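You operate a simulated robot arm through the tools that you are given. There is no shell and no other tool. Be economical: measure what you need, move in short steps, check, and stop when the job is done.

You are at the controls of a simulated two-armed robot. One attempt, no reset.

JOB
Wet the wick, wind the tester three turns and hold its reading.
Fine: two strokes of the wet key and the shutter shut before the crank turns; one press of hold.

It is judged by the outcome, as a careful person would: the job done as asked, and still so three seconds after it is handed in. It fails if anything else is knocked over, pushed out of place, dropped, spilled or broken.

ROBOT AND FRAMES
Two 7-joint arms with fingered hands on one trunk that stands fixed in place. Base frame: the origin is at the foot of the trunk, x ahead of it, y to its left, z up. Readings come in m, rad, newtons and seconds.
The left shoulder is at [0.042, 0.163, 1.061], the right one opposite. Payload 4 kg a hand.
The tool frame of a hand sits at the grasp point between the pads (the TCP): z along the fingers, y along the line on which they close. The tips reach 0.036 m beyond it. The gripper opens to 0.124 m. The gripper's body begins 0.042 m behind the TCP. The gripper is a hand of 4 fingers: y runs from the thumb to the fingers, the wrist lies at [-0.015, -0.099, -0.189] in the tool frame, and closing takes about 1.5 s.
Orientation is that of the tool frame in the base frame, as a unit quaternion [x, y, z, w]. With the fingers straight down and the wrist toward the robot, the tool's x, y and z point along [0, 1, 0], [1, 0, 0] and [0, 0, -1] of the base frame.

CONTROLS
- The arms move only by the tool servo_tool. It takes "left_plan", "right_plan" or both (then of equal length, played together; a hand with none holds still); each is a list of rows, each a list of 6 numbers: the shift along the tool's x, y, z in m, then the turn, a rotation vector about the tool's x, y, z in rad. In form: [[dx, dy, dz, rx, ry, rz], ...]. A call has 1 to 20 rows; each row is the pose to reach, as a shift and turn from the pose commanded when the call began, along the tool's axes at that moment. "left_fingers" and "right_fingers" are, for a hand that has rows, the finger opening in m, from 0 to 0.124, set as the call begins (left out, the last holds). A row lasts 0.2 s, in which the tool goes at most 0.05 m and 0.15 rad; a call with a longer step from one row to the next is refused whole, and so is a gripper value outside its range. Where a pose cannot be reached the arm comes as near as it can. A force on the tool above 40 N (or 10 N above the force at the start of the call, whichever is more), or a blocked arm, ends the call early, and 0.2 s more pass. The fingers move at their own pace (about 0.045 m/s each) and stop on an object; they squeeze with about 30 N. The grip force told is the motor's: it shows also when the fingers shut on nothing. Time passes only in rows, and 0.2 s behind the last, so rows that repeat a pose let the fingers close. The reply holds the time, the measured pose of the TCP, the force on the tool along the base axes, the opening and the grip force, in the units named above and with some noise, with the torque about the TCP (base axes, N m) and any sound that the robot's microphone picked up.
- Cameras (640 x 400 px; columns grow to the right, rows downward): "scene" is now at [0.1554, -0, 1.3111]; the picture's right is [0.01, -1.00, -0.00], its down [-0.36, -0.00, -0.93] and it looks along [0.93, 0.00, -0.36] (base axes); focal length 300 px, centre (320, 200). "left" rides on the left gripper at [-0.075, -0.086, -0.123] in its tool frame; the picture's right is [-0.70, -0.34, 0.63], its down [0.64, -0.68, 0.35] and it looks along [0.32, 0.65, 0.69] (tool axes); focal length 275 px, centre (320, 200). "right" rides on the right gripper at [0.075, -0.086, -0.123] in its tool frame; the picture's right is [-0.70, 0.34, -0.63], its down [-0.64, -0.68, 0.35] and it looks along [-0.32, 0.65, 0.69] (tool axes); focal length 275 px, centre (320, 200). There is no depth. A picture from a camera that has moved, and an enlarged one, comes with that camera's place and axes in the base frame and with its lens.
- snapshot(camera): a new picture of that camera. It takes no simulated time.
- raise_lower(by): slides the trunk up (or, below 0, down) by that many m; the arms and the scene camera ride with it, the base frame stays. It gives what a move gives, with no picture.
- set_fingers(index, middle, ring, thumb_bend, thumb_turn, hand): sets how far each is bent, from 0 (flat) to 1 (curled in); at 0.3 the hand is open as for a grip, at 0.7 the pads meet at the TCP. One left out holds its place. A second passes; each finger stops where it meets its share of the squeeze, and holds until it gets a number again. A gripper value or a shape takes the hand back. It gives what a move gives, with no picture; readings hold the bend of each and the force on the fingers (four entries, about 0 where the hand has none), thumb and palm. thumb_turn goes from beside the hand (0) to across from the fingers (1), as for a grip.
- grasp_type(shape, hand): the hand has 4 fingers and takes this shape, open, in about a second: jaw (thumb against the fingers, like two jaws); tri (thumb and two fingers); tip (a fingertip pinch); poke (one finger out to press); point (the index stretched); flat (the hand flat); cup (the hand cupped); fist (a fist). The gripper value then closes the fingers along that shape, each until it touches; the sizes above hold for jaw. It gives what a move gives, with no picture.
- aim_head(pan, tilt): turns the head with the scene camera to pan (to the left, within 1.501 rad either way) and tilt (down, from -0.506 to 1.204), counted from straight ahead of the robot. It gives what a move gives.
- enlarge(camera, box): a new picture of the part [left, top, right, bottom] of that camera's present view, enlarged. It takes no simulated time.
- job_done(): hands the job in; it is judged then, once.

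Work in short steps. Places have to be worked out from the pictures, the camera data and where the tool is seen: move nearer, look again, correct. Check each grasp and each placing, and mend what went wrong. You have 120 turns and 78 pictures in all, those below and enlarged ones among them. Open the grippers and draw the arms clear of the work before you hand the job in, unless the task says otherwise; then end with one line.

The tools are called as name(argument=value, ...) on one line, values as JSON. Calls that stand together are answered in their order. servo_tool: Moves the arms, as the interface text tells. Its arguments: {"type":"object","properties":{"left_plan":{"type":"array"},"left_fingers":{"type":"number"},"right_plan":{"type":"array"},"right_fingers":{"type":"number"}},"required":[]} The other tools are called the same way: raise_lower (by) slides the trunk up or down; grasp_type (shape, hand) gives the hand a shape; set_fingers (index, middle, ring, thumb_bend, thumb_turn, hand) moves the fingers one by one; aim_head (pan, tilt) turns the head that bears the scene camera; snapshot (camera) takes a picture; enlarge (camera, box) takes an enlarged picture of a part of a camera's view; job_done () hands the job in.

At the start:

```text
t: 0.0
left_tcp_pos: [0.7545, 0.5041, 1.1509]
left_tcp_rot: [0.707, 0.707, -0.001, 0.0]
left_force: [0.7, 0.4, 0.5]
left_moment: [-0.01, -0.03, -0.03]
left_width: 0.1235
left_finger_force: 0.1
left_shape: jaw
left_bend: [0.3, 0.3, 0.3, 0.3, 0.98]
left_finger forces: [0.0, 0.1, 0.0, 0.1, 0.1, 0.1]
right_tcp_pos: [0.601, -0.1941, 1.1256]
right_tcp_rot: [0.707, 0.707, 0.0, 0.0]
right_force: [-0.2, -0.7, 0.5]
right_moment: [0.01, 0.02, -0.02]
right_width: 0.1236
right_finger_force: 0.0
right_shape: jaw
right_bend: [0.3, 0.3, 0.3, 0.3, 0.98]
right_finger forces: [0.1, 0.0, 0.0, 0.1, 0.0, 0.0]
trunk travel left (down, up): [-0.225, 0.253]
head pan, tilt: [0.005, 0.211]
```

scene: 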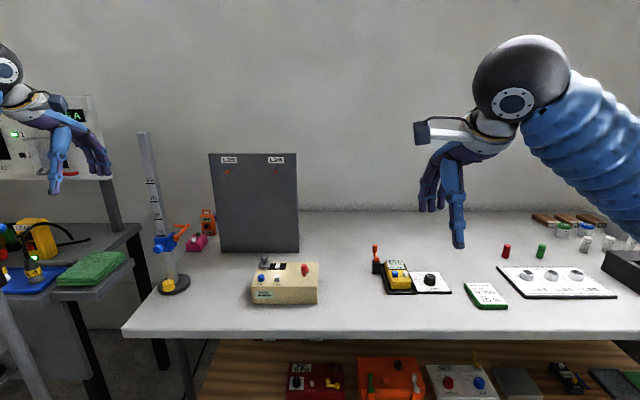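
right: 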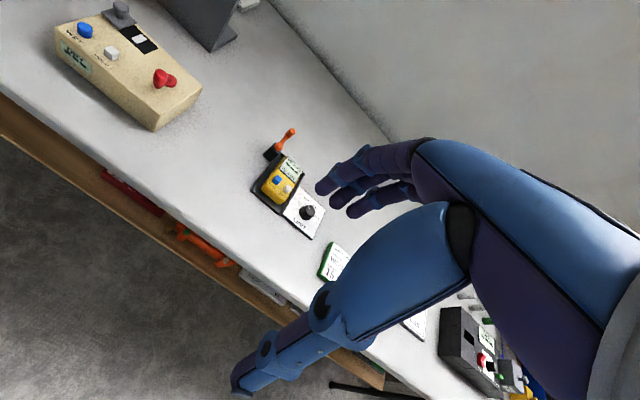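
left: 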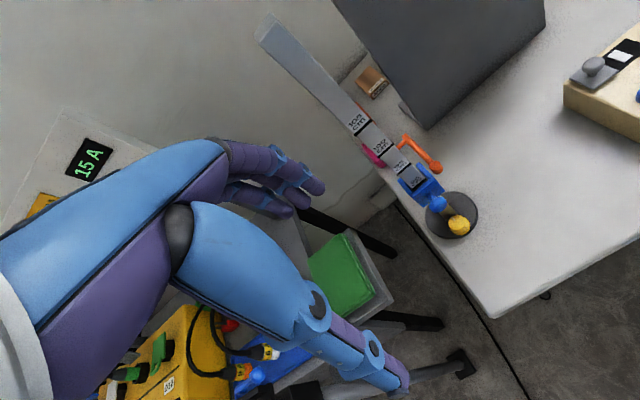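

I'll look closer at the two candidate devices: the beige box and the yellow one with the orange handle.

enlarge(camera="scene", box=[230, 240, 340, 310])

enlarge(camera="scene", box=[360, 230, 520, 320])

enlarge(camera="right", box=[40, 0, 220, 120])

enlarge(camera="right", box=[240, 120, 360, 290])

enlarge(camera="scene", box=[130, 120, 310, 300])

```text
5.71 times, centred on (285, 275) of scene
camera zoom: at [0.1554, 0.0, 1.3111], right [0.01, -1.0, 0.0], down [-0.36, 0.0, -0.93], along [0.93, 0.0, -0.36], focal length 1713 px, centre (520, -229)
```

zoom: 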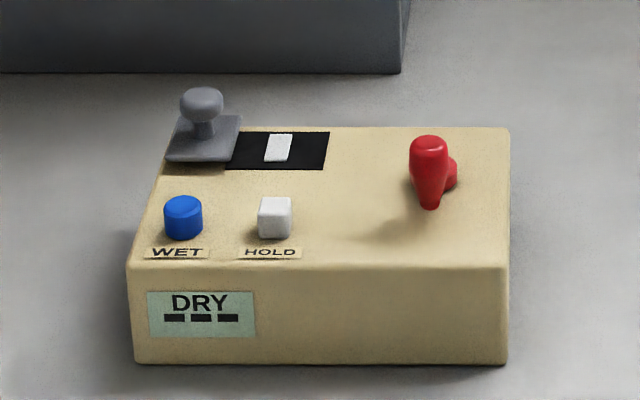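

```text
4.00 times, centred on (440, 275) of scene
camera zoom: at [0.1554, 0.0, 1.3111], right [0.01, -1.0, 0.0], down [-0.36, 0.0, -0.93], along [0.93, 0.0, -0.36], focal length 1199 px, centre (-160, -100)
```

zoom: 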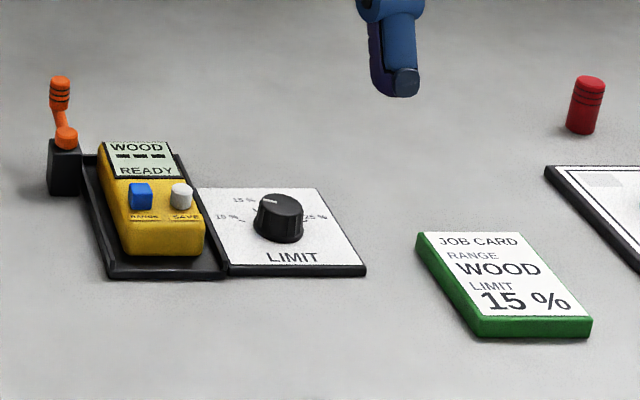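

```text
3.33 times, centred on (130, 60) of right
camera zoom: at [0.5153, -0.1195, 1.2494], right [0.34, -0.7, 0.63], down [-0.68, -0.64, -0.35], along [0.65, -0.32, -0.69], focal length 918 px, centre (953, 667)
```

zoom: 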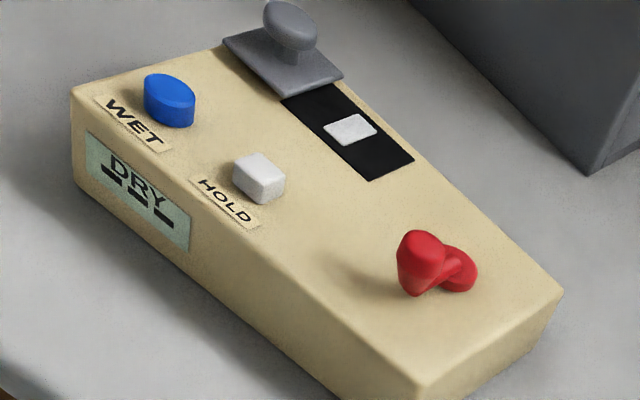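

```text
2.35 times, centred on (300, 205) of right
camera zoom: at [0.5153, -0.1195, 1.2494], right [0.34, -0.7, 0.63], down [-0.68, -0.64, -0.35], along [0.65, -0.32, -0.69], focal length 648 px, centre (367, 188)
```

zoom: 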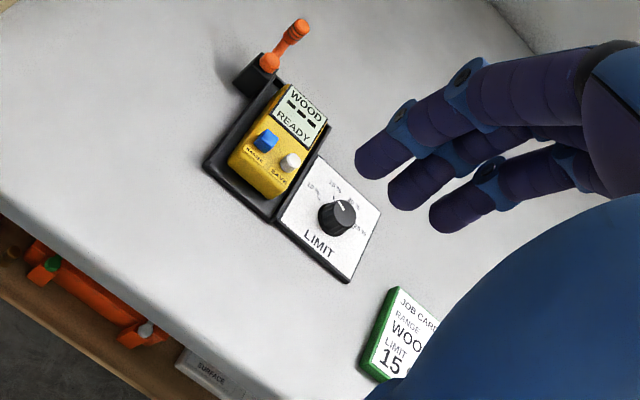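

```text
2.22 times, centred on (220, 210) of scene
camera zoom: at [0.1554, 0.0, 1.3111], right [0.01, -1.0, 0.0], down [-0.36, 0.0, -0.93], along [0.93, 0.0, -0.36], focal length 666 px, centre (542, 178)
```

zoom: 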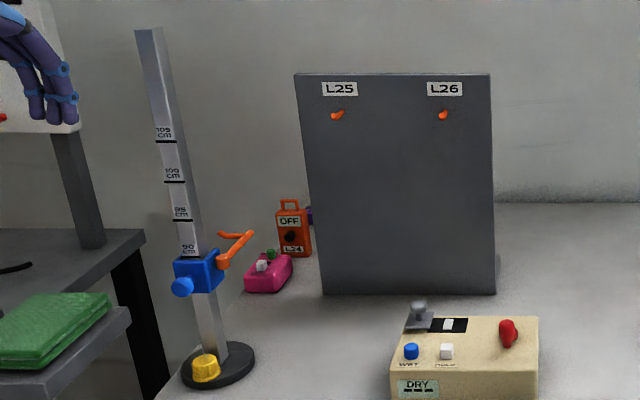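

The beige box is the tester: blue WET, white HOLD, the grey shutter and the red crank. By triangulation its top is at z≈0.808, WET at (0.847,0.166,0.82), HOLD at (0.850,0.122), the shutter knob at (0.918,0.168,0.84) and the crank grip at (0.854,0.048,0.85). I shape the left hand to poke and look at it.

grasp_type(shape="poke", hand="left")

aim_head(pan=0.2, tilt=0.35)

servo_tool(left_plan=[[-0.05, 0.01, 0.03, 0, 0, 0], [-0.1, 0.02, 0.06, 0, 0, 0], [-0.14, 0.03, 0.09, 0, 0, 0], [-0.18, 0.03, 0.12, 0, 0, 0], [-0.22, 0.03, 0.14, 0, 0, 0], [-0.26, 0.03, 0.16, 0, 0, 0], [-0.3, 0.03, 0.18, 0, 0, 0], [-0.338, 0.03, 0.2, 0, 0, 0], [-0.338, 0.03, 0.22, 0, 0, 0], [-0.338, 0.03, 0.22, 0, 0, 0], [-0.338, 0.03, 0.22, 0, 0, 0]])

snapshot(camera="scene")

snapshot(camera="left")

```text
t: 0.9
left_tcp_pos: [0.7546, 0.5032, 1.1511]
left_tcp_rot: [0.707, 0.707, 0.0, 0.001]
left_force: [-0.1, 0.7, -0.6]
left_moment: [0.0, -0.01, 0.03]
left_width: 0.0
left_finger_force: 0.0
left_shape: poke
left_bend: [0.7, 0.7, 0.99, 0.0, 1.0]
left_finger forces: [0.0, 0.0, 0.0, 0.0, 0.1, 0.1]
right_tcp_pos: [0.6012, -0.1947, 1.1265]
right_tcp_rot: [0.707, 0.707, 0.0, 0.0]
right_force: [0.3, 0.0, 0.6]
right_moment: [0.01, 0.02, 0.0]
right_width: 0.1237
right_finger_force: 0.0
right_shape: jaw
right_bend: [0.3, 0.3, 0.3, 0.3, 0.98]
right_finger forces: [0.0, 0.1, 0.1, 0.1, 0.0, 0.0]
trunk travel left (down, up): [-0.225, 0.253]
head pan, tilt: [0.005, 0.211]
```

```text
t: 1.6
left_tcp_pos: [0.7549, 0.5045, 1.1506]
left_tcp_rot: [0.707, 0.707, 0.0, 0.0]
left_force: [0.4, 0.4, 0.5]
left_moment: [-0.01, 0.01, -0.01]
left_width: 0.0004
left_finger_force: 0.0
left_shape: poke
left_bend: [0.7, 0.7, 0.99, 0.0, 1.0]
left_finger forces: [0.0, 0.0, 0.0, 0.0, 0.0, 0.1]
right_tcp_pos: [0.6018, -0.1956, 1.125]
right_tcp_rot: [0.708, 0.706, 0.0, 0.001]
right_force: [-0.1, 0.7, -0.4]
right_moment: [-0.05, 0.01, 0.01]
right_width: 0.1237
right_finger_force: 0.1
right_shape: jaw
right_bend: [0.3, 0.3, 0.3, 0.3, 0.98]
right_finger forces: [0.0, 0.1, 0.0, 0.1, 0.0, 0.1]
trunk travel left (down, up): [-0.225, 0.253]
head pan, tilt: [0.201, 0.351]
```

```text
refused: row 1 steps farther than a row can; nothing moved
```

```text
69 pictures are left
camera scene: at [0.1514, 0.018, 1.2985], right [0.2, -0.98, -0.03], down [-0.48, -0.07, -0.88], along [0.86, 0.19, -0.48], focal length 300 px, centre (320, 200)
```

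scene: 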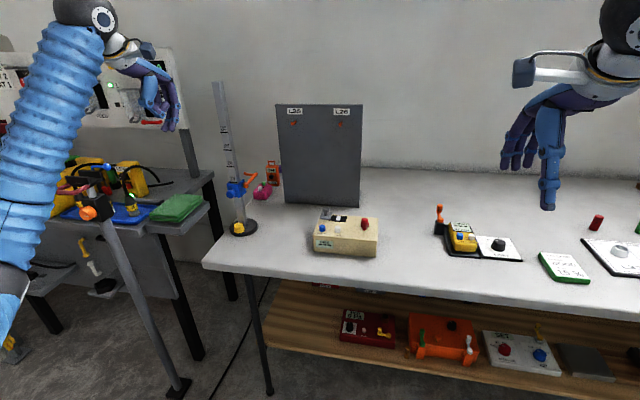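

```text
68 pictures are left
camera left: at [0.6698, 0.4294, 1.2717], right [-0.34, -0.7, -0.63], down [-0.68, 0.64, -0.35], along [0.65, 0.32, -0.69], focal length 275 px, centre (320, 200)
```

left: 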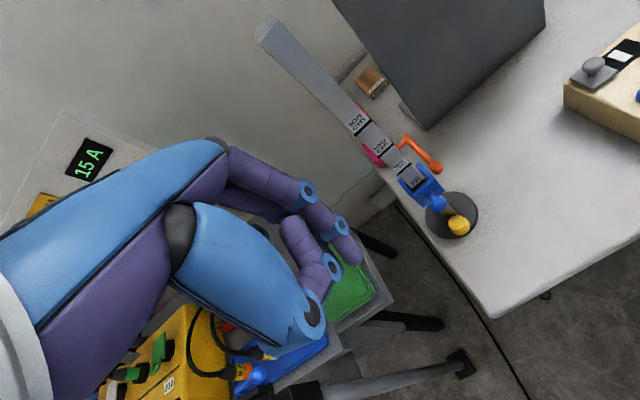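

The refused row was just too long a step. A tall stand is near (0.905,0.445), so I pull back to x≈0.70 first, cross over to y≈0.17, and only then go forward.

servo_tool(left_plan=[[-0.01, -0.04, 0, 0, 0, 0], [-0.05, -0.05, 0, 0, 0, 0], [-0.095, -0.05, 0.01, 0, 0, 0], [-0.14, -0.05, 0.02, 0, 0, 0], [-0.185, -0.05, 0.03, 0, 0, 0], [-0.23, -0.05, 0.04, 0, 0, 0], [-0.275, -0.04, 0.05, 0, 0, 0], [-0.315, -0.02, 0.07, 0, 0, 0], [-0.338, 0.01, 0.1, 0, 0, 0], [-0.338, 0.04, 0.13, 0, 0, 0], [-0.338, 0.07, 0.16, 0, 0, 0], [-0.338, 0.08, 0.19, 0, 0, 0], [-0.338, 0.08, 0.19, 0, 0, 0], [-0.338, 0.08, 0.19, 0, 0, 0]])

snapshot(camera="scene")

snapshot(camera="left")

snapshot(camera="right")

```text
t: 4.6
left_tcp_pos: [0.8339, 0.1662, 0.9597]
left_tcp_rot: [0.707, 0.707, -0.001, 0.0]
left_force: [1.4, 0.2, 0.0]
left_moment: [-0.01, 0.01, -0.03]
left_width: 0.0
left_finger_force: 0.2
left_shape: poke
left_bend: [0.7, 0.7, 0.99, 0.0, 1.0]
left_finger forces: [0.0, 0.0, 0.0, 0.0, 0.0, 0.0]
right_tcp_pos: [0.6021, -0.1949, 1.1261]
right_tcp_rot: [0.707, 0.707, 0.0, -0.001]
right_force: [0.0, -0.8, 0.3]
right_moment: [-0.02, -0.02, 0.01]
right_width: 0.1239
right_finger_force: 0.1
right_shape: jaw
right_bend: [0.3, 0.3, 0.3, 0.3, 0.98]
right_finger forces: [0.0, 0.0, 0.0, 0.0, 0.0, 0.0]
trunk travel left (down, up): [-0.225, 0.253]
head pan, tilt: [0.201, 0.351]
```

```text
67 pictures are left
camera scene: at [0.1516, 0.018, 1.2985], right [0.2, -0.98, -0.03], down [-0.48, -0.07, -0.88], along [0.86, 0.19, -0.48], focal length 300 px, centre (320, 200)
```

scene: 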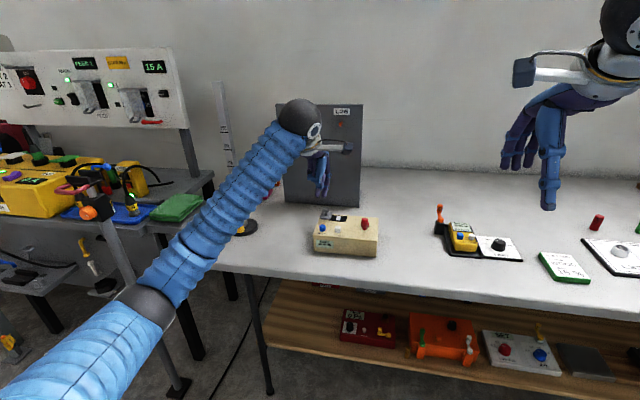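

```text
66 pictures are left
camera left: at [0.7504, 0.0913, 1.0806], right [-0.34, -0.7, -0.63], down [-0.68, 0.64, -0.35], along [0.65, 0.32, -0.69], focal length 275 px, centre (320, 200)
```

left: 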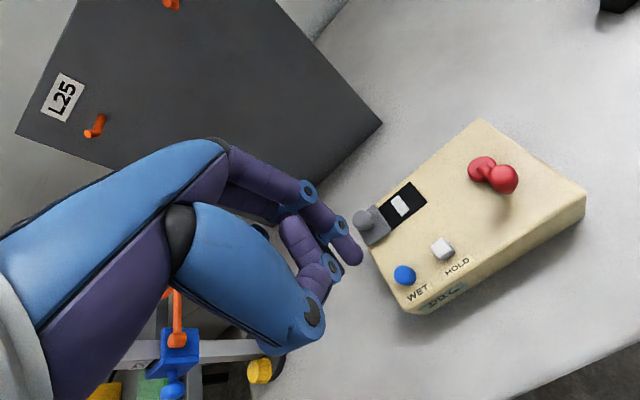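

```text
65 pictures are left
camera right: at [0.5155, -0.1195, 1.2493], right [0.34, -0.7, 0.63], down [-0.68, -0.64, -0.35], along [0.65, -0.32, -0.69], focal length 275 px, centre (320, 200)
```

right: 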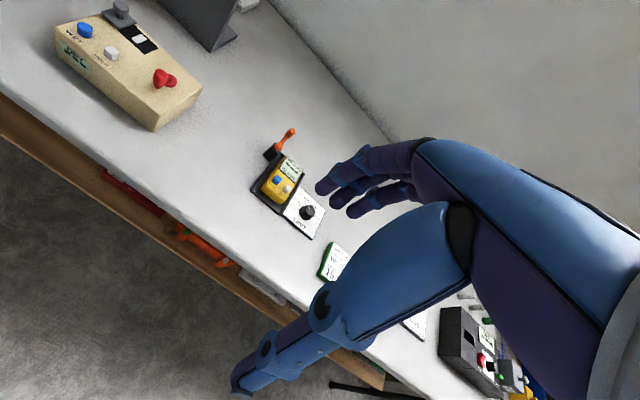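

I zoom in on the hand to find which fingertip leads in this shape.

enlarge(camera="scene", box=[270, 120, 390, 270])

enlarge(camera="left", box=[200, 130, 460, 330])

```text
2.67 times, centred on (330, 195) of scene
camera zoom: at [0.1516, 0.018, 1.2985], right [0.2, -0.98, -0.03], down [-0.48, -0.07, -0.88], along [0.86, 0.19, -0.48], focal length 799 px, centre (293, 213)
```

zoom: 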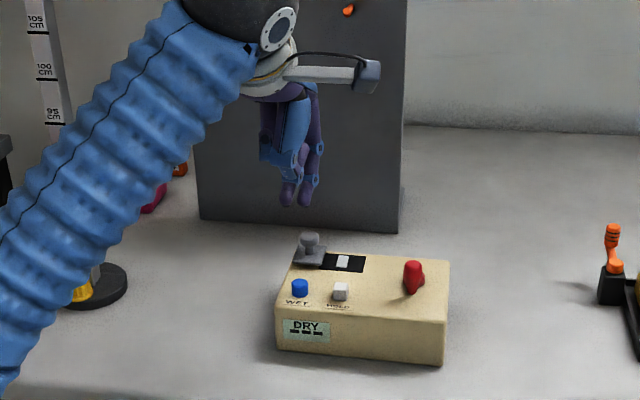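

```text
2.00 times, centred on (330, 230) of left
camera zoom: at [0.7504, 0.0913, 1.0806], right [-0.34, -0.7, -0.63], down [-0.68, 0.64, -0.35], along [0.65, 0.32, -0.69], focal length 551 px, centre (300, 140)
```

zoom: 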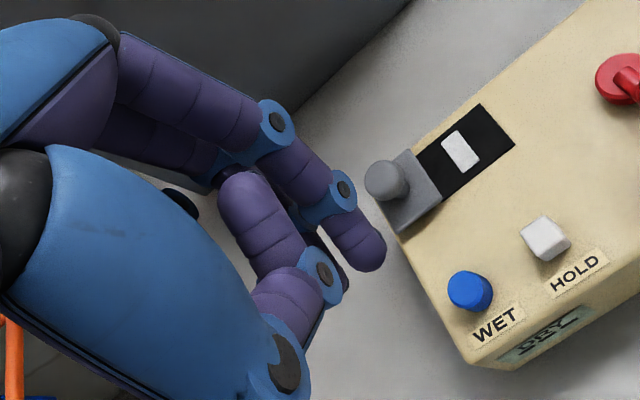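

Two fingertips seem to lead in this shape, so I set the fingers singly: index half-closed pointing down, the others curled, thumb kept back.

set_fingers(hand="left", index=0.6, middle=1.0, ring=1.0, thumb_bend=0.0, thumb_turn=0.0)

enlarge(camera="scene", box=[270, 120, 390, 270])

enlarge(camera="left", box=[200, 130, 460, 330])

```text
t: 5.6
left_tcp_pos: [0.8339, 0.1653, 0.9601]
left_tcp_rot: [0.707, 0.707, -0.001, 0.001]
left_force: [0.1, -0.3, 0.4]
left_moment: [-0.01, -0.01, -0.03]
left_width: 0.1455
left_finger_force: 0.0
left_shape: fingers
left_bend: [0.6, 1.0, 1.0, 0.0, 0.0]
left_finger forces: [0.0, 0.0, 0.1, 0.0, 0.0, 0.1]
right_tcp_pos: [0.6015, -0.1946, 1.1265]
right_tcp_rot: [0.707, 0.707, 0.001, 0.0]
right_force: [0.5, -0.5, -0.1]
right_moment: [0.03, 0.04, 0.03]
right_width: 0.1239
right_finger_force: 0.0
right_shape: jaw
right_bend: [0.3, 0.3, 0.3, 0.3, 0.98]
right_finger forces: [0.0, 0.0, 0.0, 0.0, 0.1, 0.1]
trunk travel left (down, up): [-0.225, 0.253]
head pan, tilt: [0.201, 0.351]
```

```text
2.67 times, centred on (330, 195) of scene
camera zoom: at [0.1514, 0.0179, 1.2985], right [0.2, -0.98, -0.03], down [-0.48, -0.07, -0.88], along [0.86, 0.19, -0.48], focal length 799 px, centre (293, 213)
```

zoom: 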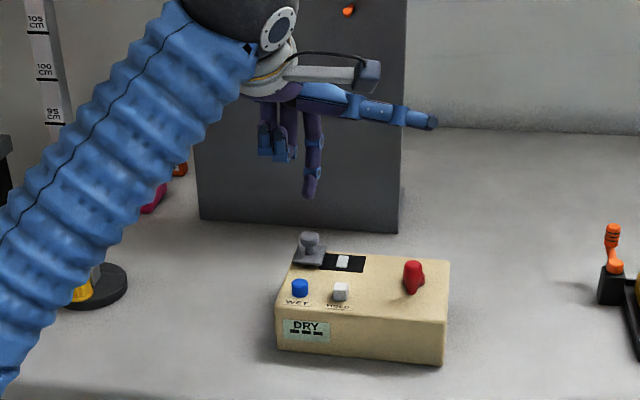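

```text
2.00 times, centred on (330, 230) of left
camera zoom: at [0.7502, 0.0913, 1.0809], right [-0.34, -0.7, -0.63], down [-0.68, 0.64, -0.35], along [0.65, 0.32, -0.69], focal length 551 px, centre (300, 140)
```

zoom: 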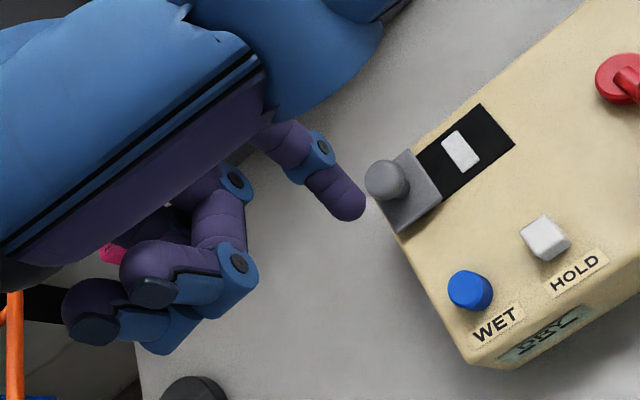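

Now the index alone points down, with its tip at about (0.849,0.156,0.928). I shift +0.010 in y and -0.002 in x, go down to just above WET, and check.

servo_tool(left_plan=[[0.01, -0.002, 0.03, 0, 0, 0], [0.01, -0.002, 0.06, 0, 0, 0], [0.01, -0.002, 0.085, 0, 0, 0], [0.01, -0.002, 0.085, 0, 0, 0]])

enlarge(camera="scene", box=[290, 170, 390, 270])

enlarge(camera="left", box=[260, 150, 480, 300])

```text
t: 6.6
left_tcp_pos: [0.8326, 0.1753, 0.8746]
left_tcp_rot: [0.707, 0.707, 0.0, 0.0]
left_force: [-0.1, -0.6, 0.1]
left_moment: [-0.02, -0.01, 0.0]
left_width: 0.1458
left_finger_force: 0.1
left_shape: fingers
left_bend: [0.6, 1.0, 1.0, 0.0, 0.0]
left_finger forces: [0.0, 0.0, 0.0, 0.0, 0.1, 0.0]
right_tcp_pos: [0.601, -0.1956, 1.1268]
right_tcp_rot: [0.707, 0.707, 0.0, 0.001]
right_force: [-0.3, -0.7, 0.0]
right_moment: [0.02, 0.03, -0.01]
right_width: 0.1238
right_finger_force: 0.0
right_shape: jaw
right_bend: [0.3, 0.3, 0.3, 0.3, 0.98]
right_finger forces: [0.1, 0.1, 0.1, 0.0, 0.0, 0.0]
trunk travel left (down, up): [-0.225, 0.253]
head pan, tilt: [0.201, 0.351]
```

```text
4.00 times, centred on (340, 220) of scene
camera zoom: at [0.1511, 0.0178, 1.2986], right [0.2, -0.98, -0.03], down [-0.48, -0.07, -0.88], along [0.86, 0.19, -0.48], focal length 1199 px, centre (240, 120)
```

zoom: 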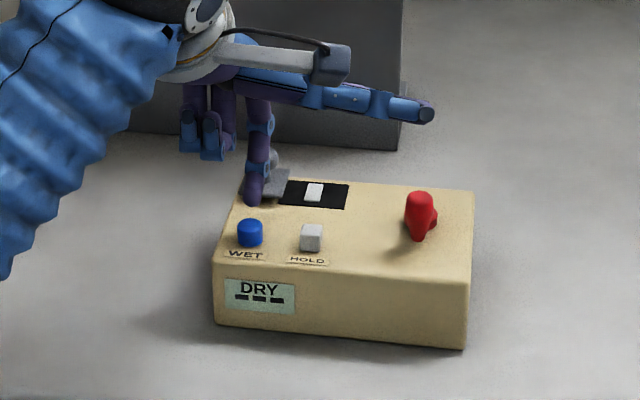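

```text
2.67 times, centred on (370, 225) of left
camera zoom: at [0.748, 0.1003, 0.9954], right [-0.34, -0.7, -0.63], down [-0.68, 0.64, -0.35], along [0.65, 0.32, -0.69], focal length 734 px, centre (187, 133)
```

zoom: 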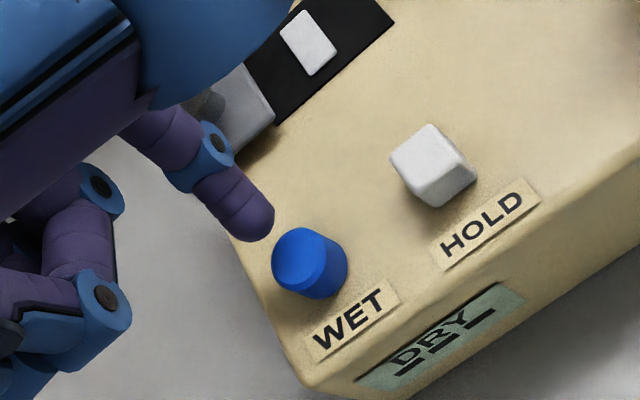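

The tip is at (0.849,0.165,0.843) and the key top at (0.849,0.168,0.818), well aligned. I shift 3 mm in y and press down in small steps, watching force and sound.

servo_tool(left_plan=[[0.003, 0.0, 0.012, 0, 0, 0], [0.003, 0, 0.018, 0, 0, 0], [0.003, 0, 0.021, 0, 0, 0], [0.003, 0, 0.024, 0, 0, 0], [0.003, 0, 0.024, 0, 0, 0]])

enlarge(camera="left", box=[260, 150, 480, 300])

```text
t: 7.8
left_tcp_pos: [0.8318, 0.1788, 0.8553]
left_tcp_rot: [0.707, 0.707, 0.002, 0.001]
left_force: [6.2, -3.1, 23.8]
left_moment: [-0.33, -0.77, 0.05]
left_width: 0.1451
left_finger_force: 13.2
left_shape: fingers
left_bend: [0.58, 1.0, 1.0, 0.0, 0.0]
left_finger forces: [26.0, 0.1, 0.1, 0.0, 0.1, 0.1]
right_tcp_pos: [0.5994, -0.1948, 1.1271]
right_tcp_rot: [0.707, 0.707, 0.001, 0.001]
right_force: [-0.3, 0.0, 0.6]
right_moment: [-0.02, 0.01, -0.03]
right_width: 0.1238
right_finger_force: 0.2
right_shape: jaw
right_bend: [0.3, 0.3, 0.3, 0.3, 0.98]
right_finger forces: [0.1, 0.0, 0.0, 0.1, 0.0, 0.0]
trunk travel left (down, up): [-0.225, 0.253]
head pan, tilt: [0.201, 0.351]
heard: click
```

```text
2.67 times, centred on (370, 225) of left
camera zoom: at [0.7469, 0.104, 0.9753], right [-0.33, -0.7, -0.63], down [-0.68, 0.64, -0.35], along [0.65, 0.32, -0.69], focal length 734 px, centre (187, 133)
```

zoom: 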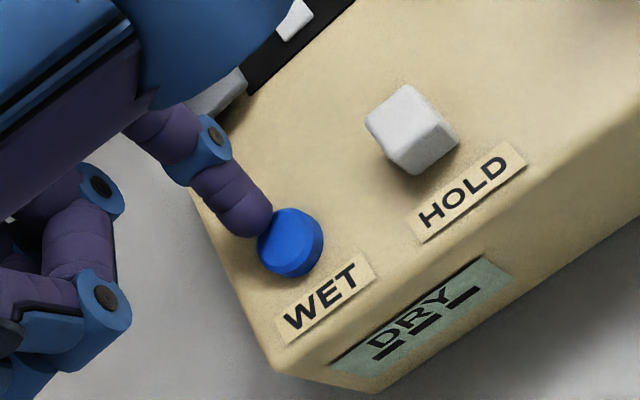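

Heard a click with 24 N of force: one stroke. I lift well clear and check the display.

servo_tool(left_plan=[[0, 0, -0.01, 0, 0, 0], [0, 0, -0.02, 0, 0, 0], [0, 0, -0.02, 0, 0, 0]])

enlarge(camera="scene", box=[290, 170, 390, 270])

enlarge(camera="left", box=[260, 150, 480, 300])

```text
t: 8.6
left_tcp_pos: [0.832, 0.1781, 0.8706]
left_tcp_rot: [0.707, 0.707, -0.001, -0.001]
left_force: [-1.1, -0.5, 1.0]
left_moment: [-0.03, -0.04, 0.01]
left_width: 0.1453
left_finger_force: 0.0
left_shape: fingers
left_bend: [0.6, 1.0, 1.0, 0.0, 0.0]
left_finger forces: [0.0, 0.0, 0.1, 0.1, 0.1, 0.0]
right_tcp_pos: [0.6027, -0.194, 1.1255]
right_tcp_rot: [0.707, 0.707, 0.0, 0.0]
right_force: [0.1, 0.7, -0.2]
right_moment: [-0.01, 0.02, -0.01]
right_width: 0.1239
right_finger_force: 0.1
right_shape: jaw
right_bend: [0.3, 0.3, 0.3, 0.3, 0.98]
right_finger forces: [0.0, 0.0, 0.0, 0.0, 0.0, 0.1]
trunk travel left (down, up): [-0.225, 0.253]
head pan, tilt: [0.201, 0.351]
```

```text
4.00 times, centred on (340, 220) of scene
camera zoom: at [0.1516, 0.018, 1.2983], right [0.2, -0.98, -0.03], down [-0.48, -0.07, -0.88], along [0.86, 0.19, -0.48], focal length 1199 px, centre (240, 120)
```

zoom: 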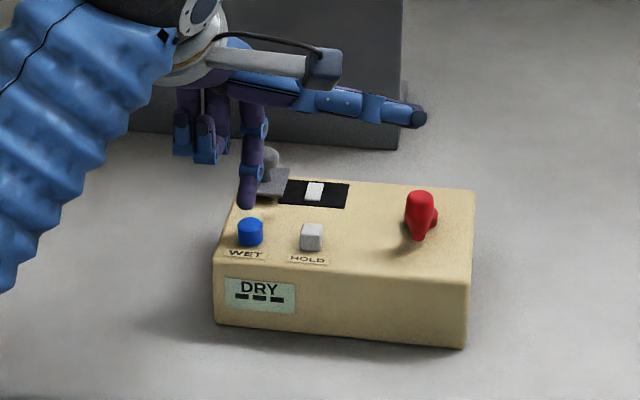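

```text
2.67 times, centred on (370, 225) of left
camera zoom: at [0.7476, 0.105, 0.9922], right [-0.34, -0.7, -0.63], down [-0.68, 0.64, -0.34], along [0.65, 0.32, -0.69], focal length 734 px, centre (187, 133)
```

zoom: 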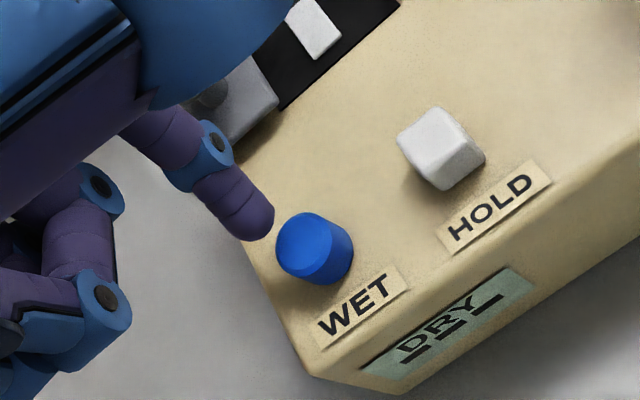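

The key sprang back and the display still reads DRY after one stroke. Second stroke, same place.

servo_tool(left_plan=[[-0.002, -0.002, 0.008, 0, 0, 0], [-0.002, -0.002, 0.014, 0, 0, 0], [-0.002, -0.002, 0.018, 0, 0, 0], [-0.002, -0.002, 0.0205, 0, 0, 0], [-0.002, -0.002, 0.0205, 0, 0, 0]])

servo_tool(left_plan=[[0, 0, -0.015, 0, 0, 0], [0, 0, -0.04, 0, 0, 0], [0, 0, -0.06, 0, 0, 0], [0, 0, -0.06, 0, 0, 0]])

enlarge(camera="scene", box=[290, 170, 390, 270])

snapshot(camera="left")

```text
t: 9.8
left_tcp_pos: [0.8298, 0.1769, 0.8548]
left_tcp_rot: [0.708, 0.707, 0.002, 0.002]
left_force: [7.0, 1.9, 28.5]
left_moment: [-0.13, -0.92, 0.1]
left_width: 0.1453
left_finger_force: 14.7
left_shape: fingers
left_bend: [0.58, 1.0, 1.0, 0.0, 0.0]
left_finger forces: [29.3, 0.0, 0.0, 0.0, 0.1, 0.0]
right_tcp_pos: [0.6002, -0.1947, 1.1278]
right_tcp_rot: [0.707, 0.707, 0.001, 0.001]
right_force: [-0.1, -0.4, -1.0]
right_moment: [0.01, -0.02, -0.02]
right_width: 0.1237
right_finger_force: 0.2
right_shape: jaw
right_bend: [0.3, 0.3, 0.3, 0.3, 0.98]
right_finger forces: [0.0, 0.1, 0.0, 0.0, 0.1, 0.1]
trunk travel left (down, up): [-0.225, 0.253]
head pan, tilt: [0.201, 0.351]
heard: click
```

```text
t: 10.8
left_tcp_pos: [0.8293, 0.1764, 0.9106]
left_tcp_rot: [0.707, 0.707, 0.0, 0.0]
left_force: [-0.9, -0.1, -0.4]
left_moment: [0.01, 0.01, 0.03]
left_width: 0.1456
left_finger_force: 0.2
left_shape: fingers
left_bend: [0.6, 1.0, 1.0, 0.0, 0.0]
left_finger forces: [0.1, 0.0, 0.0, 0.0, 0.1, 0.0]
right_tcp_pos: [0.602, -0.1957, 1.1253]
right_tcp_rot: [0.708, 0.706, -0.001, 0.0]
right_force: [-0.8, 0.5, 0.0]
right_moment: [0.02, 0.02, -0.01]
right_width: 0.1237
right_finger_force: 0.1
right_shape: jaw
right_bend: [0.3, 0.3, 0.3, 0.3, 0.98]
right_finger forces: [0.1, 0.0, 0.1, 0.1, 0.0, 0.0]
trunk travel left (down, up): [-0.225, 0.253]
head pan, tilt: [0.201, 0.351]
```

```text
4.00 times, centred on (340, 220) of scene
camera zoom: at [0.1513, 0.018, 1.2984], right [0.2, -0.98, -0.03], down [-0.48, -0.07, -0.88], along [0.86, 0.19, -0.48], focal length 1199 px, centre (240, 120)
```

zoom: 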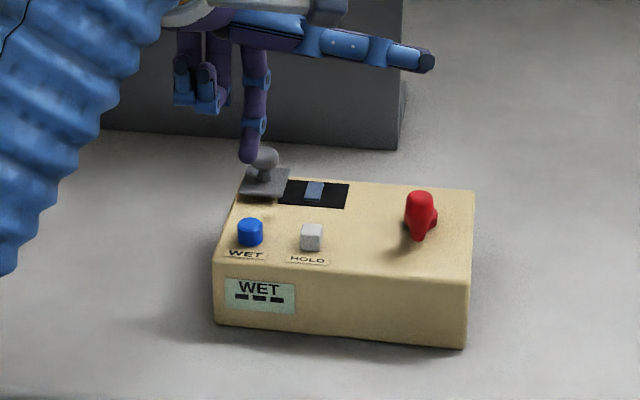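

```text
54 pictures are left
camera left: at [0.7448, 0.1017, 1.0323], right [-0.34, -0.7, -0.63], down [-0.68, 0.64, -0.35], along [0.65, 0.32, -0.69], focal length 275 px, centre (320, 200)
```

left: 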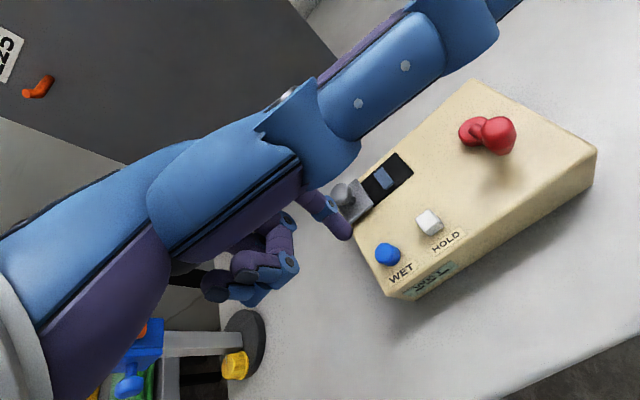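

The display reads WET and the wick turned blue. Now the shutter: I move the index to the left (+y) side of the grey knob, staying above it, then look.

servo_tool(left_plan=[[0.02, 0.03, -0.01, 0, 0, 0], [0.035, 0.055, 0, 0, 0, 0], [0.038, 0.073, 0.01, 0, 0, 0], [0.038, 0.073, 0.02, 0, 0, 0], [0.038, 0.073, 0.02, 0, 0, 0]])

enlarge(camera="scene", box=[290, 160, 390, 260])

enlarge(camera="left", box=[260, 150, 480, 300])

```text
t: 12.0
left_tcp_pos: [0.9034, 0.2133, 0.8922]
left_tcp_rot: [0.707, 0.707, 0.0, 0.0]
left_force: [-0.5, -0.1, 0.3]
left_moment: [0.02, 0.01, -0.05]
left_width: 0.1459
left_finger_force: 0.1
left_shape: fingers
left_bend: [0.6, 1.0, 1.0, 0.0, 0.0]
left_finger forces: [0.0, 0.1, 0.0, 0.1, 0.1, 0.0]
right_tcp_pos: [0.6007, -0.1945, 1.126]
right_tcp_rot: [0.707, 0.707, 0.001, 0.001]
right_force: [0.0, 0.2, -0.3]
right_moment: [-0.01, 0.01, 0.02]
right_width: 0.124
right_finger_force: 0.1
right_shape: jaw
right_bend: [0.3, 0.3, 0.3, 0.3, 0.98]
right_finger forces: [0.0, 0.1, 0.0, 0.0, 0.1, 0.0]
trunk travel left (down, up): [-0.225, 0.253]
head pan, tilt: [0.201, 0.351]
```

```text
4.00 times, centred on (340, 210) of scene
camera zoom: at [0.1513, 0.0178, 1.2985], right [0.2, -0.98, -0.03], down [-0.48, -0.07, -0.88], along [0.86, 0.19, -0.48], focal length 1199 px, centre (240, 160)
```

zoom: 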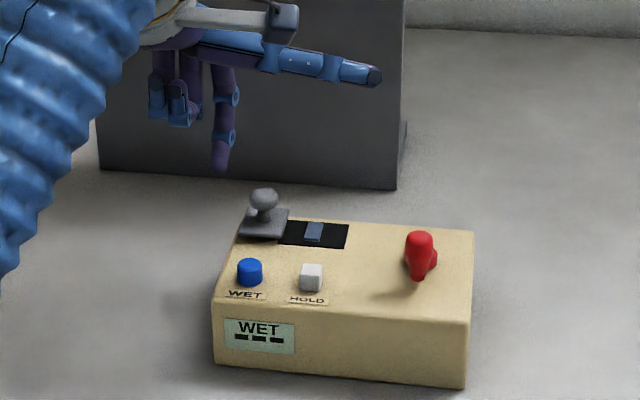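

```text
2.67 times, centred on (370, 225) of left
camera zoom: at [0.8183, 0.1393, 1.0125], right [-0.34, -0.7, -0.63], down [-0.68, 0.64, -0.35], along [0.65, 0.32, -0.69], focal length 734 px, centre (187, 133)
```

zoom: 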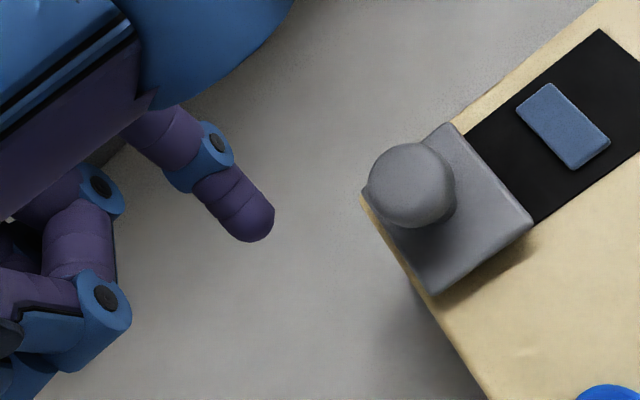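

The knob is centred at (0.914,0.169,0.840) with radius ≈11 mm, and the finger is about 34 mm to its left. I go down beside it to tip height ≈0.825, then push 8 mm toward it in -y to stay short of contact.

servo_tool(left_plan=[[0, -0.006, 0.012, 0, 0, 0], [0, -0.006, 0.025, 0, 0, 0], [0, -0.006, 0.032, 0, 0, 0], [-0.008, -0.006, 0.032, 0, 0, 0], [-0.008, -0.006, 0.032, 0, 0, 0]])

enlarge(camera="left", box=[260, 150, 480, 300])

enlarge(camera="scene", box=[290, 160, 390, 260])

```text
t: 13.2
left_tcp_pos: [0.8979, 0.2061, 0.8586]
left_tcp_rot: [0.707, 0.707, 0.0, 0.0]
left_force: [0.4, 1.1, -0.3]
left_moment: [-0.01, 0.03, -0.03]
left_width: 0.1456
left_finger_force: 0.0
left_shape: fingers
left_bend: [0.6, 1.0, 1.0, 0.0, 0.0]
left_finger forces: [0.0, 0.0, 0.0, 0.0, 0.1, 0.0]
right_tcp_pos: [0.6011, -0.1953, 1.1268]
right_tcp_rot: [0.707, 0.707, 0.0, 0.0]
right_force: [-0.8, 0.0, -0.3]
right_moment: [-0.02, -0.01, 0.0]
right_width: 0.1237
right_finger_force: 0.0
right_shape: jaw
right_bend: [0.3, 0.3, 0.3, 0.3, 0.98]
right_finger forces: [0.0, 0.1, 0.1, 0.0, 0.0, 0.0]
trunk travel left (down, up): [-0.225, 0.253]
head pan, tilt: [0.201, 0.351]
```

```text
2.67 times, centred on (370, 225) of left
camera zoom: at [0.8127, 0.1317, 0.9797], right [-0.34, -0.7, -0.63], down [-0.68, 0.64, -0.35], along [0.65, 0.32, -0.69], focal length 734 px, centre (187, 133)
```

zoom: 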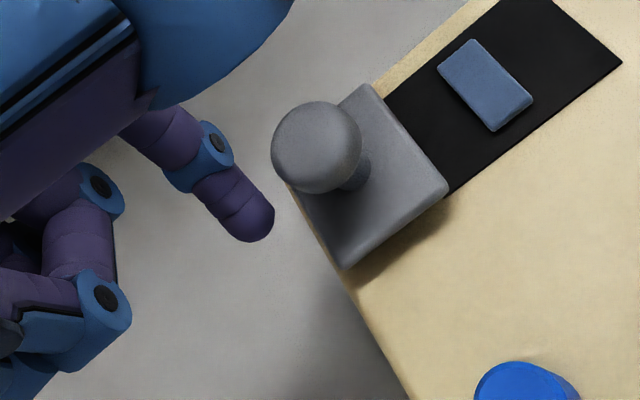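

```text
4.00 times, centred on (340, 210) of scene
camera zoom: at [0.1514, 0.0181, 1.2985], right [0.2, -0.98, -0.03], down [-0.48, -0.07, -0.88], along [0.86, 0.19, -0.48], focal length 1199 px, centre (240, 160)
```

zoom: 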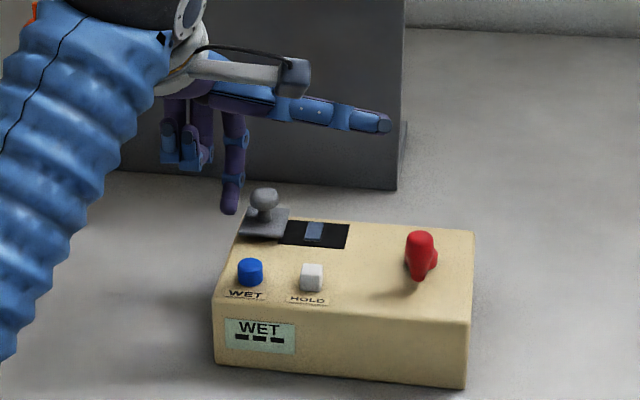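

The finger lines up with the knob along -y. I push the shutter about 40 mm in slow steps; the force limit will stop it at its end.

servo_tool(left_plan=[[-0.006, 0, 0, 0, 0, 0], [-0.012, 0, 0, 0, 0, 0], [-0.018, 0, 0, 0, 0, 0], [-0.024, 0, 0, 0, 0, 0], [-0.03, 0, 0, 0, 0, 0], [-0.036, 0, 0, 0, 0, 0], [-0.042, 0, 0, 0, 0, 0], [-0.042, 0, 0, 0, 0, 0]])

enlarge(camera="left", box=[260, 150, 480, 300])

enlarge(camera="scene", box=[290, 160, 390, 260])

```text
t: 15.0
left_tcp_pos: [0.8978, 0.1647, 0.86]
left_tcp_rot: [0.707, 0.707, 0.001, -0.001]
left_force: [-0.1, 0.8, -0.1]
left_moment: [-0.03, 0.01, 0.0]
left_width: 0.1457
left_finger_force: 0.1
left_shape: fingers
left_bend: [0.6, 1.0, 1.0, 0.0, 0.0]
left_finger forces: [0.1, 0.0, 0.0, 0.1, 0.1, 0.0]
right_tcp_pos: [0.6019, -0.1956, 1.1262]
right_tcp_rot: [0.707, 0.707, 0.0, 0.0]
right_force: [0.7, 0.4, -0.6]
right_moment: [-0.01, 0.0, 0.0]
right_width: 0.1236
right_finger_force: 0.0
right_shape: jaw
right_bend: [0.3, 0.3, 0.3, 0.3, 0.98]
right_finger forces: [0.0, 0.0, 0.0, 0.1, 0.1, 0.0]
trunk travel left (down, up): [-0.225, 0.253]
head pan, tilt: [0.201, 0.351]
```

```text
2.67 times, centred on (370, 225) of left
camera zoom: at [0.813, 0.0896, 0.9808], right [-0.34, -0.7, -0.63], down [-0.68, 0.64, -0.35], along [0.65, 0.32, -0.69], focal length 734 px, centre (187, 133)
```

zoom: 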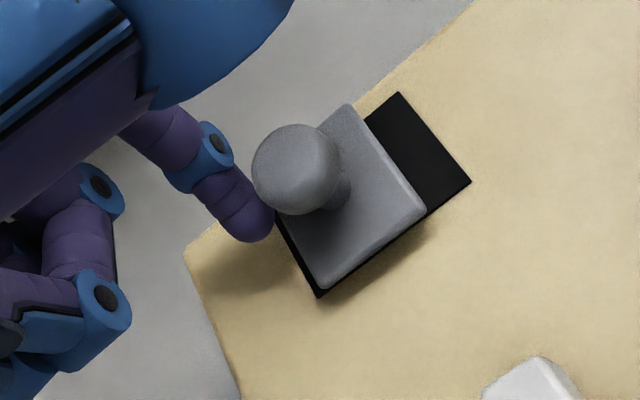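

```text
4.00 times, centred on (340, 210) of scene
camera zoom: at [0.1514, 0.0179, 1.2985], right [0.2, -0.98, -0.03], down [-0.48, -0.07, -0.88], along [0.86, 0.19, -0.48], focal length 1199 px, centre (240, 160)
```

zoom: 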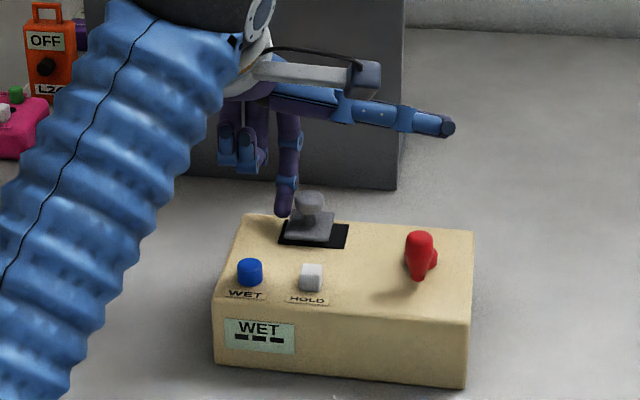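

The shutter now covers the wick. I feel for its end stop with a few more small steps.

servo_tool(left_plan=[[-0.003, 0, 0, 0, 0, 0], [-0.006, 0, 0, 0, 0, 0], [-0.006, 0, 0, 0, 0, 0]])

enlarge(camera="left", box=[260, 150, 480, 300])

```text
t: 15.8
left_tcp_pos: [0.8972, 0.1604, 0.8595]
left_tcp_rot: [0.707, 0.707, 0.0, -0.001]
left_force: [-0.3, 4.9, 2.3]
left_moment: [0.16, -0.06, 0.06]
left_width: 0.1459
left_finger_force: 2.5
left_shape: fingers
left_bend: [0.6, 1.0, 1.0, 0.0, 0.0]
left_finger forces: [5.0, 0.0, 0.0, 0.0, 0.0, 0.0]
right_tcp_pos: [0.6012, -0.1951, 1.1262]
right_tcp_rot: [0.707, 0.707, 0.001, 0.001]
right_force: [0.2, 0.0, 0.6]
right_moment: [0.0, 0.01, 0.01]
right_width: 0.1236
right_finger_force: 0.1
right_shape: jaw
right_bend: [0.3, 0.3, 0.3, 0.3, 0.98]
right_finger forces: [0.0, 0.0, 0.0, 0.1, 0.0, 0.1]
trunk travel left (down, up): [-0.225, 0.253]
head pan, tilt: [0.201, 0.351]
```

```text
2.67 times, centred on (370, 225) of left
camera zoom: at [0.813, 0.0847, 0.98], right [-0.34, -0.7, -0.63], down [-0.68, 0.64, -0.35], along [0.65, 0.32, -0.69], focal length 734 px, centre (187, 133)
```

zoom: 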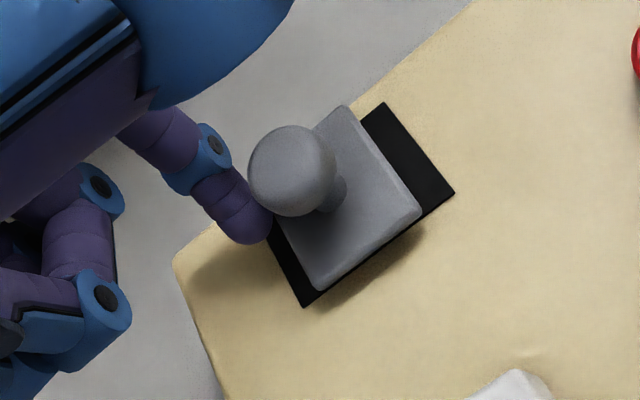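

Force has risen to 5 N, which may be the stop. I push a little more to confirm.

servo_tool(left_plan=[[-0.002, 0, 0, 0, 0, 0], [-0.004, 0, 0, 0, 0, 0], [-0.004, 0, 0, 0, 0, 0]])

enlarge(camera="left", box=[260, 150, 480, 300])

```text
t: 16.6
left_tcp_pos: [0.8981, 0.1559, 0.8589]
left_tcp_rot: [0.707, 0.707, 0.0, 0.0]
left_force: [1.4, 9.2, 2.2]
left_moment: [0.28, -0.14, 0.23]
left_width: 0.1467
left_finger_force: 4.3
left_shape: fingers
left_bend: [0.6, 1.0, 1.0, 0.0, 0.0]
left_finger forces: [8.6, 0.1, 0.0, 0.0, 0.0, 0.1]
right_tcp_pos: [0.6028, -0.1948, 1.1268]
right_tcp_rot: [0.708, 0.707, 0.0, 0.001]
right_force: [-0.1, -0.3, 0.2]
right_moment: [-0.02, -0.02, 0.0]
right_width: 0.1239
right_finger_force: 0.0
right_shape: jaw
right_bend: [0.3, 0.3, 0.3, 0.3, 0.98]
right_finger forces: [0.1, 0.0, 0.0, 0.1, 0.0, 0.1]
trunk travel left (down, up): [-0.225, 0.253]
head pan, tilt: [0.201, 0.351]
```

```text
2.67 times, centred on (370, 225) of left
camera zoom: at [0.8126, 0.0804, 0.9802], right [-0.34, -0.7, -0.63], down [-0.68, 0.64, -0.35], along [0.65, 0.32, -0.69], focal length 734 px, centre (187, 133)
```

zoom: 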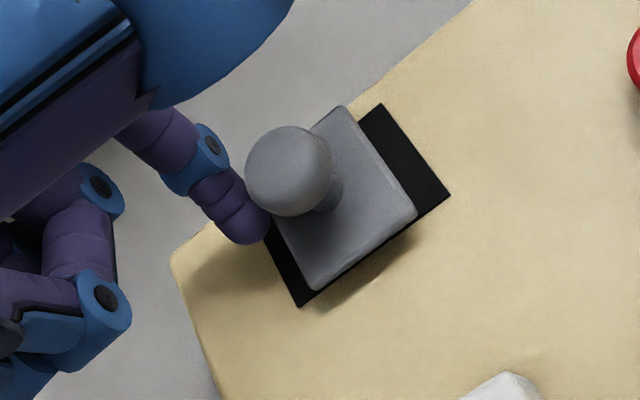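

The plate has stopped relative to its window, so it is shut at its stop and I must not push more. I back off, raise, and check in the scene view whether the box shifted.

servo_tool(left_plan=[[0.01, 0, 0, 0, 0, 0], [0.025, 0, 0, 0, 0, 0], [0.03, 0, -0.02, 0, 0, 0], [0.03, -0.02, -0.06, 0, 0, 0], [0.05, -0.06, -0.08, 0, 0, 0], [0.08, -0.1, -0.08, 0, 0, 0], [0.12, -0.12, -0.08, 0, 0, 0], [0.12, -0.12, -0.08, 0, 0, 0]])

enlarge(camera="scene", box=[290, 160, 390, 260])

snapshot(camera="right")

```text
t: 18.4
left_tcp_pos: [0.7792, 0.274, 0.9391]
left_tcp_rot: [0.707, 0.707, 0.0, 0.0]
left_force: [0.0, 0.1, 0.1]
left_moment: [0.02, 0.02, 0.05]
left_width: 0.1454
left_finger_force: 0.1
left_shape: fingers
left_bend: [0.6, 1.0, 1.0, 0.0, 0.0]
left_finger forces: [0.1, 0.0, 0.1, 0.0, 0.1, 0.1]
right_tcp_pos: [0.6016, -0.1953, 1.1251]
right_tcp_rot: [0.707, 0.707, 0.001, 0.0]
right_force: [0.4, 0.2, 1.3]
right_moment: [0.01, -0.01, 0.0]
right_width: 0.1236
right_finger_force: 0.0
right_shape: jaw
right_bend: [0.3, 0.3, 0.3, 0.3, 0.98]
right_finger forces: [0.0, 0.1, 0.0, 0.0, 0.0, 0.0]
trunk travel left (down, up): [-0.225, 0.253]
head pan, tilt: [0.201, 0.351]
```

```text
4.00 times, centred on (340, 210) of scene
camera zoom: at [0.1516, 0.0173, 1.2985], right [0.2, -0.98, -0.03], down [-0.48, -0.07, -0.88], along [0.86, 0.19, -0.48], focal length 1199 px, centre (240, 160)
```

zoom: 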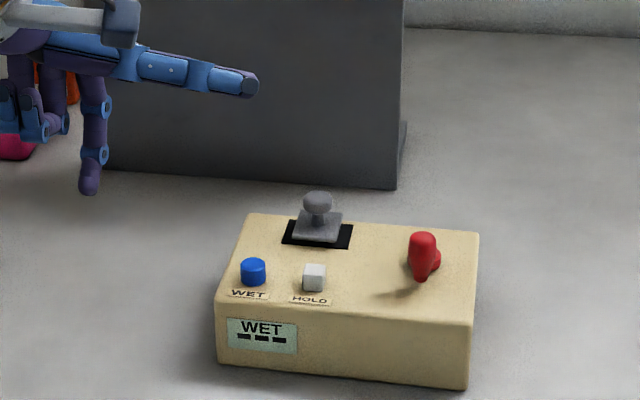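

```text
44 pictures are left
camera right: at [0.5155, -0.1202, 1.2492], right [0.34, -0.7, 0.63], down [-0.68, -0.64, -0.35], along [0.65, -0.32, -0.69], focal length 275 px, centre (320, 200)
```

right: 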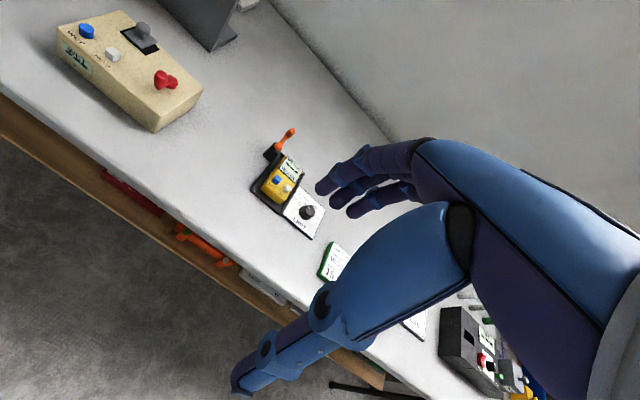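

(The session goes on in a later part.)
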